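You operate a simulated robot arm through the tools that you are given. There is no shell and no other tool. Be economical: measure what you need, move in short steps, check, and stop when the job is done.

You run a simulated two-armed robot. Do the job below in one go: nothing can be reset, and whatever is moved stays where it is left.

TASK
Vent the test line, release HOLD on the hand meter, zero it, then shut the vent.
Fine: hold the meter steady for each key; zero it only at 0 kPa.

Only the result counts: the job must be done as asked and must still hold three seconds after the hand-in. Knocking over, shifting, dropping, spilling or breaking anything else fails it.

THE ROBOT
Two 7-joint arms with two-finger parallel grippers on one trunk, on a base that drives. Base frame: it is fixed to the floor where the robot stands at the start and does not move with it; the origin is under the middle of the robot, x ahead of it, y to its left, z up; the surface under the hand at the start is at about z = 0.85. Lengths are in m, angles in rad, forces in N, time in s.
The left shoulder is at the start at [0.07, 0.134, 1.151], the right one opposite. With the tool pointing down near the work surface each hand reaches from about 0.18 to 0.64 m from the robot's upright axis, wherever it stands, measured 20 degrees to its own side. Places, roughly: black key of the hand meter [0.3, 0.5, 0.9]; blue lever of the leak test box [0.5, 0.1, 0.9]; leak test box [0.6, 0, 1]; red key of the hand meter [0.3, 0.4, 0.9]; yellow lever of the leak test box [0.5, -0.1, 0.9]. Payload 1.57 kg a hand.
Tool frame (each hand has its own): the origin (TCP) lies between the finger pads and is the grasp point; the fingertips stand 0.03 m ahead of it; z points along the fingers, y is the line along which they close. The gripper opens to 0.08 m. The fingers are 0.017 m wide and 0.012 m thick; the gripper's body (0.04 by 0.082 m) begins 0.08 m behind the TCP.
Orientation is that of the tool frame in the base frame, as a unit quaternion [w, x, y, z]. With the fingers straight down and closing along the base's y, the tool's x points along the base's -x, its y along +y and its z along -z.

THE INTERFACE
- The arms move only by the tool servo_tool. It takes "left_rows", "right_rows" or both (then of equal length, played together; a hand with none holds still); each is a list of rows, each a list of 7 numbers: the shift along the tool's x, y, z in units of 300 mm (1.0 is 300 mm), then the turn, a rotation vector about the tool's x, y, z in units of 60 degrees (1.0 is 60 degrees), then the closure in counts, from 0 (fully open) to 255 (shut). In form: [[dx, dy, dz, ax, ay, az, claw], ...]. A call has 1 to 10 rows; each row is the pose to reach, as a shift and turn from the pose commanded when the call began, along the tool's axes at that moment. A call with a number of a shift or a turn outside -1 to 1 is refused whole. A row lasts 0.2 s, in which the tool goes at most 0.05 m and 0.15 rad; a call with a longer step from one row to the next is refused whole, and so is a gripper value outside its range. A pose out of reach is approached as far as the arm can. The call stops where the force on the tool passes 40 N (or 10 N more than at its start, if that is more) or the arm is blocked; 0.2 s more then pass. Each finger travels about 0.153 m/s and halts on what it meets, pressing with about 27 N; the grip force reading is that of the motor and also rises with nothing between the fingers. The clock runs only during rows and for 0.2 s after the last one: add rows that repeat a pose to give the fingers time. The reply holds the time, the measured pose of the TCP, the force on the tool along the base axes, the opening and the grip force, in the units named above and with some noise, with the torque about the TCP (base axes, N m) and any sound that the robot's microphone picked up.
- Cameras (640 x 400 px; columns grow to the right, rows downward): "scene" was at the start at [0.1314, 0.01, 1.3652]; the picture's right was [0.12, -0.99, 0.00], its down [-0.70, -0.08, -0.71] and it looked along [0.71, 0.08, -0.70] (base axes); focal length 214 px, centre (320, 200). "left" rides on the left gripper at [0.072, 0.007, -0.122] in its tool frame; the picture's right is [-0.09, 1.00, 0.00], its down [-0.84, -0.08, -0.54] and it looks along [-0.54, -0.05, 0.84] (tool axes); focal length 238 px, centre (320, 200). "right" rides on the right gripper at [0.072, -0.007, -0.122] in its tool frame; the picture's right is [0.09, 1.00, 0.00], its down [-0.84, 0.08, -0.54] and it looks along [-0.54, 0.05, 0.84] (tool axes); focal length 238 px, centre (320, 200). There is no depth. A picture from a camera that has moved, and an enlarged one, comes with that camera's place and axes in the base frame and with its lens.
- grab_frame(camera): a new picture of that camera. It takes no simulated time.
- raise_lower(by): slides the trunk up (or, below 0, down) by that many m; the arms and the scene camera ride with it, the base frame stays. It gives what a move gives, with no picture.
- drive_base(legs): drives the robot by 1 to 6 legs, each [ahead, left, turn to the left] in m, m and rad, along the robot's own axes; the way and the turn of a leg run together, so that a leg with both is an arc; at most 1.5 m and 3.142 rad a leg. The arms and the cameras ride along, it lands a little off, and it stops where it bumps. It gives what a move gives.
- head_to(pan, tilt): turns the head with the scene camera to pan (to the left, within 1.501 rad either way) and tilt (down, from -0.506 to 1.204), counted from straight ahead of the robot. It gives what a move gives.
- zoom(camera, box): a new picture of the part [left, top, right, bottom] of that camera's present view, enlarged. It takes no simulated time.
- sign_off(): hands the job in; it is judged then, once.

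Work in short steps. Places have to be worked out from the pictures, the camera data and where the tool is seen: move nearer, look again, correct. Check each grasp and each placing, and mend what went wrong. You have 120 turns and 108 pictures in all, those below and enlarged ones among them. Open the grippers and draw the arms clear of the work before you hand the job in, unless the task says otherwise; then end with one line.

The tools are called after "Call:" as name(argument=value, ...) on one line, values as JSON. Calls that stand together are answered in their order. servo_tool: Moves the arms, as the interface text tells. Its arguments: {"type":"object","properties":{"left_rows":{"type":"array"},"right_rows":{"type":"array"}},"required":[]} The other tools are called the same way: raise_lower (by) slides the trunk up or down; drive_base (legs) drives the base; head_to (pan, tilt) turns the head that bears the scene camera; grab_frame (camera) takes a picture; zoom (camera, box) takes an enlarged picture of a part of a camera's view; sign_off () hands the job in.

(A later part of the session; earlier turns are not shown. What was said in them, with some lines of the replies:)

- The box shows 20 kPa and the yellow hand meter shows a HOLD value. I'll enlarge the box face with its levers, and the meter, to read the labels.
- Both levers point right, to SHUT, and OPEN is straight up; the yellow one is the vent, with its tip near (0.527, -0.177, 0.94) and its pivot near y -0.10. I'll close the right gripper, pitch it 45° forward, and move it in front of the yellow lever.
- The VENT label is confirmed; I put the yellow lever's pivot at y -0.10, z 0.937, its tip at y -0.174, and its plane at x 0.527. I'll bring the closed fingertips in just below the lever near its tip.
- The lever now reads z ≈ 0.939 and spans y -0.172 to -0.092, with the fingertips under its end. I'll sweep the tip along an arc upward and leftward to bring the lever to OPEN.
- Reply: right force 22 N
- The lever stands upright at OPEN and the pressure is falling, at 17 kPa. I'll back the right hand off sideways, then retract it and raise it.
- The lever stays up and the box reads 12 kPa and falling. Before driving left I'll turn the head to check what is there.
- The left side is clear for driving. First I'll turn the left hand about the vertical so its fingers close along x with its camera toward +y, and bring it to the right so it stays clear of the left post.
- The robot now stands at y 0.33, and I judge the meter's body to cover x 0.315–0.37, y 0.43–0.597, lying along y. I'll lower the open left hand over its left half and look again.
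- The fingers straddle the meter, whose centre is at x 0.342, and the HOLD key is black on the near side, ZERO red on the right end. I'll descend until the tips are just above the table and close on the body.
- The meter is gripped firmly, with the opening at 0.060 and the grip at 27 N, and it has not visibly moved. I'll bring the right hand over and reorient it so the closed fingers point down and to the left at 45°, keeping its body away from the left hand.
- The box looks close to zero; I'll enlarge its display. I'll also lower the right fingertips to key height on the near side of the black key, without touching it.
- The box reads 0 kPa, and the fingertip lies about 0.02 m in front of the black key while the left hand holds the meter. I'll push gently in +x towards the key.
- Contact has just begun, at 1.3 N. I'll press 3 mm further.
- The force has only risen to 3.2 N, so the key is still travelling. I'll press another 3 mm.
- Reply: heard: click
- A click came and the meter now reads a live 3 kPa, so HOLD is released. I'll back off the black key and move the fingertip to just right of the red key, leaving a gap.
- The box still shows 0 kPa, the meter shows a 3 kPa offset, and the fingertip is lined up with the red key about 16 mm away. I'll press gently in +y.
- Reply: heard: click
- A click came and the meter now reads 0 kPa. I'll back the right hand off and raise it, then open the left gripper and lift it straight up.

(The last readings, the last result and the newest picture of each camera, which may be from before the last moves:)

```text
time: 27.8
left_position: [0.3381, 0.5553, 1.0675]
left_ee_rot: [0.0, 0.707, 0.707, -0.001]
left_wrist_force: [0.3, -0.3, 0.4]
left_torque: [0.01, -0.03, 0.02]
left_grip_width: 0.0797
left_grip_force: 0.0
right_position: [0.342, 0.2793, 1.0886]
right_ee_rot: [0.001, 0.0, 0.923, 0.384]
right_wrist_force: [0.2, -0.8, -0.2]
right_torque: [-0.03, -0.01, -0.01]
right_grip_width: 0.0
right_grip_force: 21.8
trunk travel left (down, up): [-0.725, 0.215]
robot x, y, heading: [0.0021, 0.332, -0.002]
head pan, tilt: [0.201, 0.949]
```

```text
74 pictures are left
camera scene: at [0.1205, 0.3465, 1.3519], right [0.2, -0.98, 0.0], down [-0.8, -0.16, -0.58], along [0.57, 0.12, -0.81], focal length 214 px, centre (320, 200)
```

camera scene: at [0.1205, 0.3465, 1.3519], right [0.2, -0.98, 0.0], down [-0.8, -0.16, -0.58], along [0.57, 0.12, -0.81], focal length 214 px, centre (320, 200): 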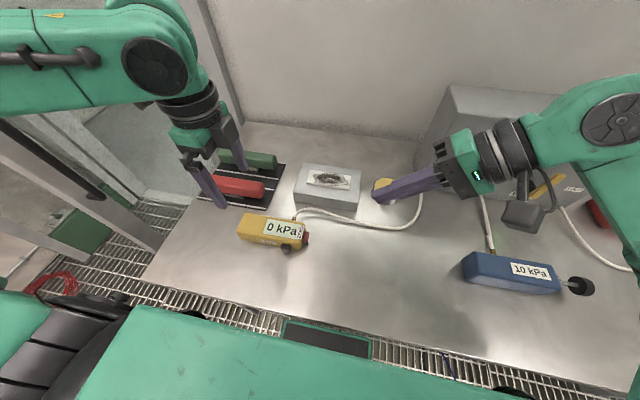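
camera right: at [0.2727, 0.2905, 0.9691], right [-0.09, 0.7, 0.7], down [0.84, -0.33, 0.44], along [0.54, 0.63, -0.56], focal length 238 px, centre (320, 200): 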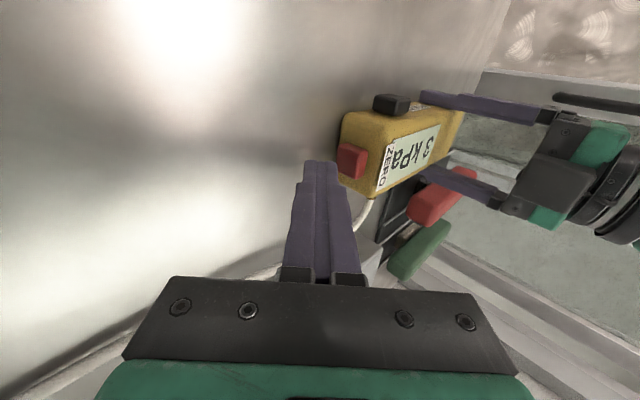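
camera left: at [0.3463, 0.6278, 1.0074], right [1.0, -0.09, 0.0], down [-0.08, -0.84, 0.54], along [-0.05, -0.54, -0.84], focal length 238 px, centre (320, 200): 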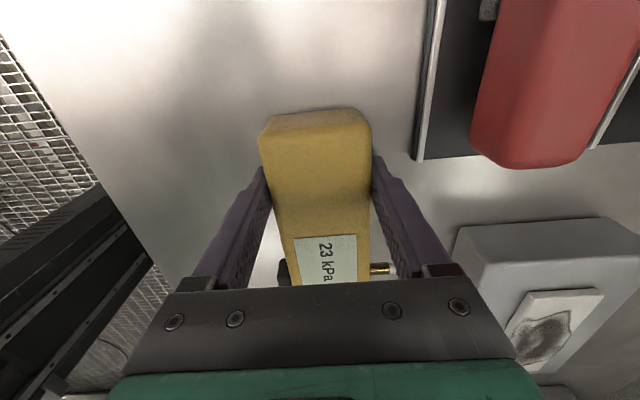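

The meter reads 0 kPa and stands where it was. I'll return the right hand to pointing straight down, then drive back to the right.

Call:
servo_tool(right_rows=[[0, 0.02, -0.02, 0.125, 0, 0, 255], [0, 0.04, -0.04, 0.25, 0, 0, 255], [0, 0.06, -0.06, 0.375, 0, 0, 255], [0, 0.08, -0.08, 0.5, 0, 0, 255], [0, 0.1, -0.1, 0.625, 0, 0, 255], [0, 0.12, -0.12, 0.75, 0, 0, 255]], left_rows=[[0, 0, -0.05, 0, 0, 0, 0], [0, 0, -0.1, 0, 0, 0, 0], [0, 0, -0.15, 0, 0, 0, 0], [0, 0, -0.2, 0, 0, 0, 0], [0, 0, -0.25, 0, 0, 0, 0], [0, 0, -0.3, 0, 0, 0, 0]])

Call:
drive_base(legs=[[0, -0.33, 0]])

Call:
grab_frame(camera="right")

```text
time: 29.2
left_position: [0.3408, 0.5579, 1.1584]
left_ee_rot: [0.0, 0.707, 0.707, -0.001]
left_wrist_force: [-0.5, 0.4, -0.3]
left_torque: [-0.02, -0.01, 0.01]
left_grip_width: 0.08
left_grip_force: 0.1
right_position: [0.3419, 0.2806, 1.1405]
right_ee_rot: [0.0, 0.001, 1.0, -0.001]
right_wrist_force: [-0.9, 0.3, -0.6]
right_torque: [0.0, 0.0, 0.01]
right_grip_width: 0.0
right_grip_force: 21.7
trunk travel left (down, up): [-0.725, 0.215]
robot x, y, heading: [0.0015, 0.3366, -0.001]
head pan, tilt: [0.201, 0.949]
```

```text
time: 31.4
left_position: [0.341, 0.2251, 1.1567]
left_ee_rot: [0.001, 0.708, 0.707, -0.001]
left_wrist_force: [-0.3, 0.3, -0.1]
left_torque: [-0.03, -0.02, 0.03]
left_grip_width: 0.0802
left_grip_force: 0.1
right_position: [0.3423, -0.0508, 1.1401]
right_ee_rot: [0.0, 0.001, 1.0, 0.0]
right_wrist_force: [0.0, -0.5, 0.7]
right_torque: [-0.01, 0.01, 0.02]
right_grip_width: 0.0003
right_grip_force: 21.1
trunk travel left (down, up): [-0.725, 0.215]
robot x, y, heading: [0.0009, 0.0007, -0.004]
head pan, tilt: [0.201, 0.949]
```

```text
73 pictures are left
camera right: at [0.2714, -0.0576, 1.2616], right [-0.09, 1.0, 0.0], down [0.84, 0.08, 0.54], along [0.54, 0.05, -0.84], focal length 238 px, centre (320, 200)
```

right: 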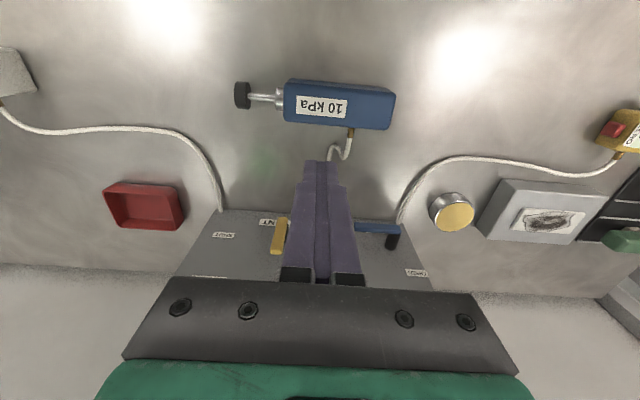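

The robot is back in place and the lever is still upright. I'll pitch the right hand 45° forward and bring it in front of the box, left of the upright lever.

Call:
servo_tool(right_rows=[[-0.054, -0.005, 0.044, 0, -0.125, 0, 255], [-0.109, -0.01, 0.089, 0, -0.25, 0, 255], [-0.163, -0.015, 0.133, 0, -0.375, 0, 255], [-0.218, -0.02, 0.178, 0, -0.5, 0, 255], [-0.272, -0.025, 0.222, 0, -0.625, 0, 255], [-0.327, -0.03, 0.267, 0, -0.75, 0, 255], [-0.327, -0.03, 0.267, 0, -0.75, 0, 255]])

Call:
grab_frame(camera="right")

Call:
grab_frame(camera="scene")

```text
time: 33.0
left_position: [0.3416, 0.2258, 1.1572]
left_ee_rot: [0.0, 0.708, 0.706, 0.001]
left_wrist_force: [0.5, -0.6, 0.3]
left_torque: [0.01, -0.04, 0.02]
left_grip_width: 0.08
left_grip_force: 0.2
right_position: [0.439, -0.0609, 1.0591]
right_ee_rot: [0.384, 0.001, 0.923, 0.0]
right_wrist_force: [0.0, -0.9, -1.0]
right_torque: [0.02, 0.01, 0.0]
right_grip_width: 0.0
right_grip_force: 21.6
trunk travel left (down, up): [-0.725, 0.215]
robot x, y, heading: [0.0029, 0.0039, 0.005]
head pan, tilt: [0.201, 0.949]
```

```text
72 pictures are left
camera right: at [0.3038, -0.0677, 1.0946], right [-0.06, 1.0, -0.06], down [0.21, 0.08, 0.98], along [0.98, 0.05, -0.21], focal length 238 px, centre (320, 200)
```

right: 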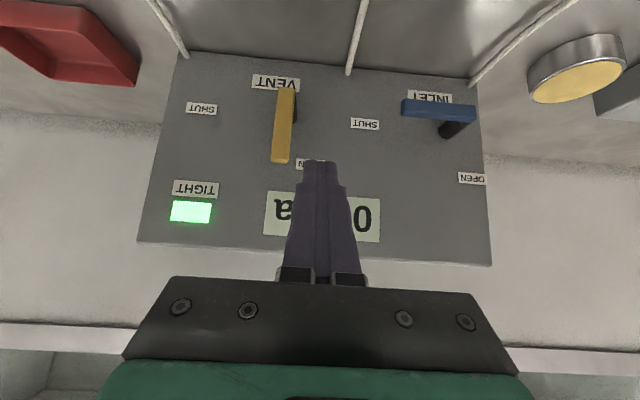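

```text
71 pictures are left
camera scene: at [0.121, 0.0165, 1.3518], right [0.2, -0.98, 0.0], down [-0.8, -0.16, -0.58], along [0.57, 0.11, -0.81], focal length 214 px, centre (320, 200)
```

scene: 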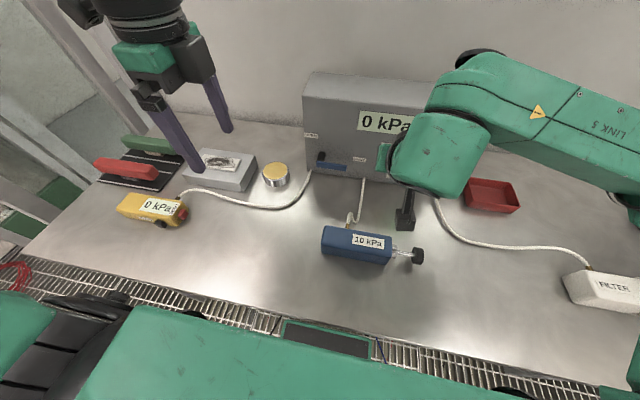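

The upright lever measures y ≈ -0.099 with its top at z ≈ 1.011. I'll bring the fingertips in to its left, at y -0.06.

Call:
servo_tool(right_rows=[[-0.013, 0, 0.117, 0, 0, 0, 255], [-0.027, 0, 0.234, 0, 0, 0, 255], [-0.04, 0, 0.351, 0, 0, 0, 255]])

Call:
grab_frame(camera="right")

```text
time: 33.8
left_position: [0.3423, 0.2261, 1.1555]
left_ee_rot: [-0.001, 0.708, 0.706, -0.001]
left_wrist_force: [0.0, -0.1, 0.3]
left_torque: [0.0, 0.02, -0.01]
left_grip_width: 0.08
left_grip_force: 0.1
right_position: [0.5236, -0.061, 0.9935]
right_ee_rot: [0.383, 0.001, 0.924, -0.001]
right_wrist_force: [0.3, -0.1, -0.3]
right_torque: [0.01, -0.02, 0.0]
right_grip_width: 0.0
right_grip_force: 21.5
trunk travel left (down, up): [-0.725, 0.215]
robot x, y, heading: [0.0, 0.0002, -0.001]
head pan, tilt: [0.201, 0.949]
```

```text
70 pictures are left
camera right: at [0.388, -0.0671, 1.0289], right [-0.06, 1.0, -0.06], down [0.21, 0.08, 0.97], along [0.98, 0.05, -0.21], focal length 238 px, centre (320, 200)
```

right: 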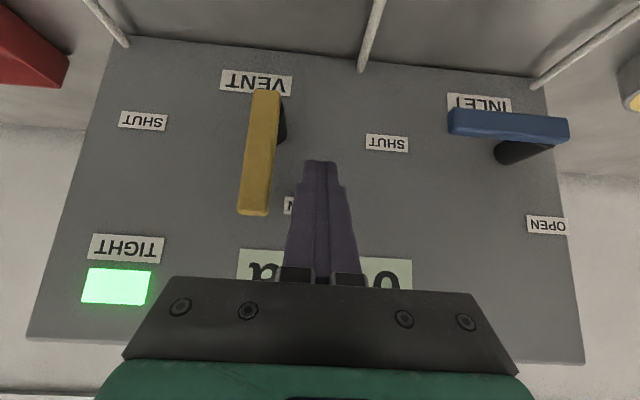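

The fingertips sit left of the lever as planned. I'll sweep the lever down to the right to SHUT.

Call:
servo_tool(right_rows=[[0.005, -0.067, 0.005, 0, 0, 0, 255], [-0.002, -0.117, -0.002, 0, 0, 0, 255], [-0.002, -0.165, -0.002, 0, 0, 0, 255], [0.005, -0.209, 0.005, 0, 0, 0, 255], [0.016, -0.249, 0.017, 0, 0, 0, 255], [0.035, -0.285, 0.036, 0, 0, 0, 255], [0.064, -0.317, 0.064, 0, 0, 0, 255], [0.08, -0.317, 0.08, 0, 0, 0, 255]])

Call:
grab_frame(camera="right")

```text
time: 35.6
left_position: [0.3392, 0.2255, 1.1567]
left_ee_rot: [0.0, 0.708, 0.706, 0.0]
left_wrist_force: [-0.2, 0.2, -0.7]
left_torque: [0.0, -0.02, 0.02]
left_grip_width: 0.0799
left_grip_force: 0.1
right_position: [0.5255, -0.1561, 0.9648]
right_ee_rot: [0.389, 0.001, 0.921, 0.0]
right_wrist_force: [10.4, -2.4, 21.1]
right_torque: [0.04, -0.42, 0.04]
right_grip_width: 0.0
right_grip_force: 21.0
trunk travel left (down, up): [-0.725, 0.215]
robot x, y, heading: [0.0033, 0.0019, -0.006]
head pan, tilt: [0.201, 0.949]
```

```text
69 pictures are left
camera right: at [0.3886, -0.1627, 0.9983], right [-0.06, 1.0, -0.06], down [0.2, 0.08, 0.98], along [0.98, 0.05, -0.2], focal length 238 px, centre (320, 200)
```

right: 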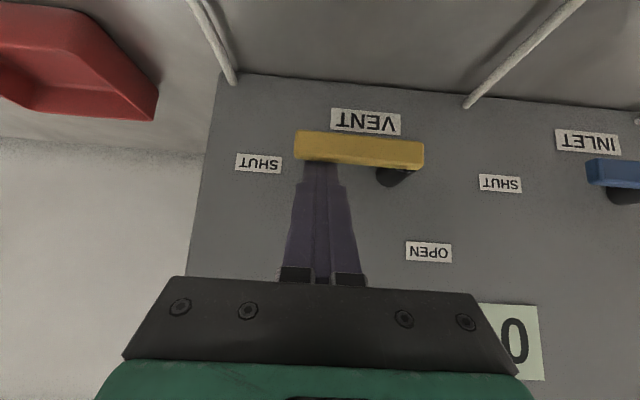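

The lever is down at SHUT against its stop, with 21 N of reaction. I'll lift off, withdraw the hand along its own axis, open the gripper and check.

Call:
servo_tool(right_rows=[[-0.07, 0, -0.07, 0, 0, 0, 255], [-0.07, 0, -0.2, 0, 0, 0, 255], [-0.07, 0, -0.34, 0, 0, 0, 255], [-0.07, 0, -0.48, 0, 0, 0, 255], [-0.07, 0, -0.62, 0, 0, 0, 255], [-0.07, -0.1, -0.62, 0, 0, 0, 0], [-0.07, -0.2, -0.62, 0, 0, 0, 0], [-0.07, -0.2, -0.62, 0, 0, 0, 0]])

Call:
head_to(pan=0.12, tilt=0.777)

Call:
grab_frame(camera="scene")

Call:
zoom(camera="scene", box=[280, 120, 460, 232])

Call:
zoom(camera="scene", box=[60, 180, 220, 300])

```text
time: 37.4
left_position: [0.3416, 0.226, 1.1567]
left_ee_rot: [0.0, 0.708, 0.706, -0.001]
left_wrist_force: [-0.2, 0.2, 0.8]
left_torque: [0.0, 0.0, 0.01]
left_grip_width: 0.0796
left_grip_force: 0.1
right_position: [0.4068, -0.2142, 1.1066]
right_ee_rot: [0.383, 0.0, 0.924, 0.0]
right_wrist_force: [0.2, 0.7, -0.1]
right_torque: [0.03, -0.03, 0.03]
right_grip_width: 0.0801
right_grip_force: 0.1
trunk travel left (down, up): [-0.725, 0.215]
robot x, y, heading: [0.001, 0.0001, -0.002]
head pan, tilt: [0.201, 0.949]
```

```text
time: 38.1
left_position: [0.3412, 0.2238, 1.1566]
left_ee_rot: [0.0, 0.707, 0.707, 0.001]
left_wrist_force: [0.4, -0.4, -0.4]
left_torque: [-0.03, -0.03, -0.01]
left_grip_width: 0.0799
left_grip_force: 0.1
right_position: [0.4056, -0.2164, 1.1071]
right_ee_rot: [0.382, 0.001, 0.924, -0.001]
right_wrist_force: [-0.6, -0.2, -0.3]
right_torque: [-0.02, 0.01, -0.02]
right_grip_width: 0.0798
right_grip_force: 0.1
trunk travel left (down, up): [-0.725, 0.215]
robot x, y, heading: [0.0024, 0.003, -0.001]
head pan, tilt: [0.12, 0.777]
```

```text
68 pictures are left
camera scene: at [0.1311, 0.0115, 1.3651], right [0.12, -0.99, 0.0], down [-0.7, -0.08, -0.71], along [0.71, 0.08, -0.7], focal length 214 px, centre (320, 200)
```

scene: 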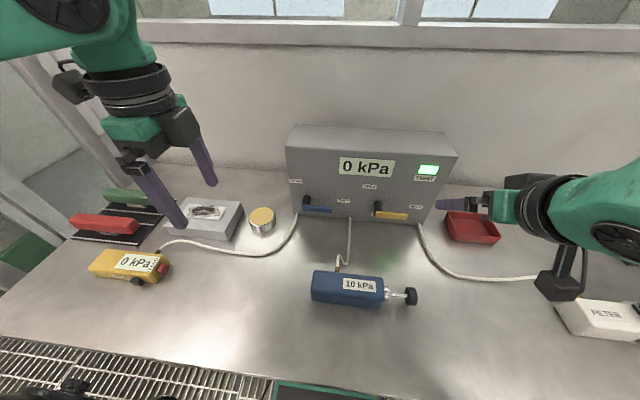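

```text
3.56 times, centred on (370, 176) of scene
camera zoom: at [0.1311, 0.0115, 1.3651], right [0.12, -0.99, 0.0], down [-0.7, -0.08, -0.71], along [0.71, 0.08, -0.7], focal length 763 px, centre (142, 285)
```

zoom: 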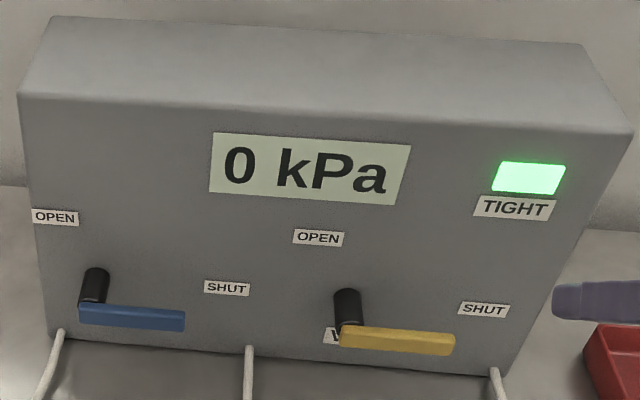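

```text
3.33 times, centred on (140, 240) of scene
camera zoom: at [0.1311, 0.0115, 1.3651], right [0.12, -0.99, 0.0], down [-0.7, -0.08, -0.71], along [0.71, 0.08, -0.7], focal length 715 px, centre (920, 67)
```

zoom: 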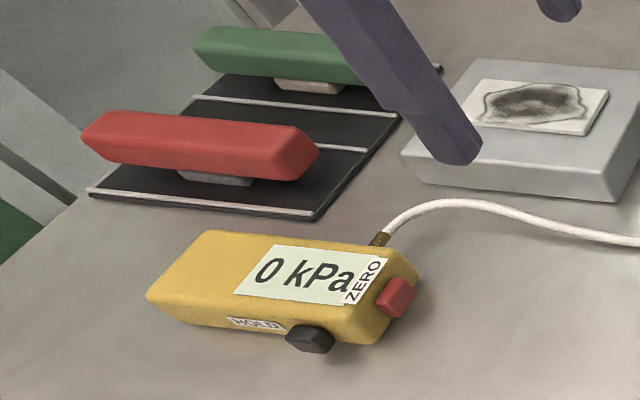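

The vent lever is back at its SHUT position, and the box and the meter both read 0 kPa with no HOLD showing. The meter is where it was, both grippers are open and the arms are clear, so I hand in.

Call:
sign_off()

```text
The job is handed in.
```

The line was vented to 0 kPa, HOLD released on the meter, the meter zeroed (it reads 0 kPa), and the vent shut; both grippers are open and the arms clear.
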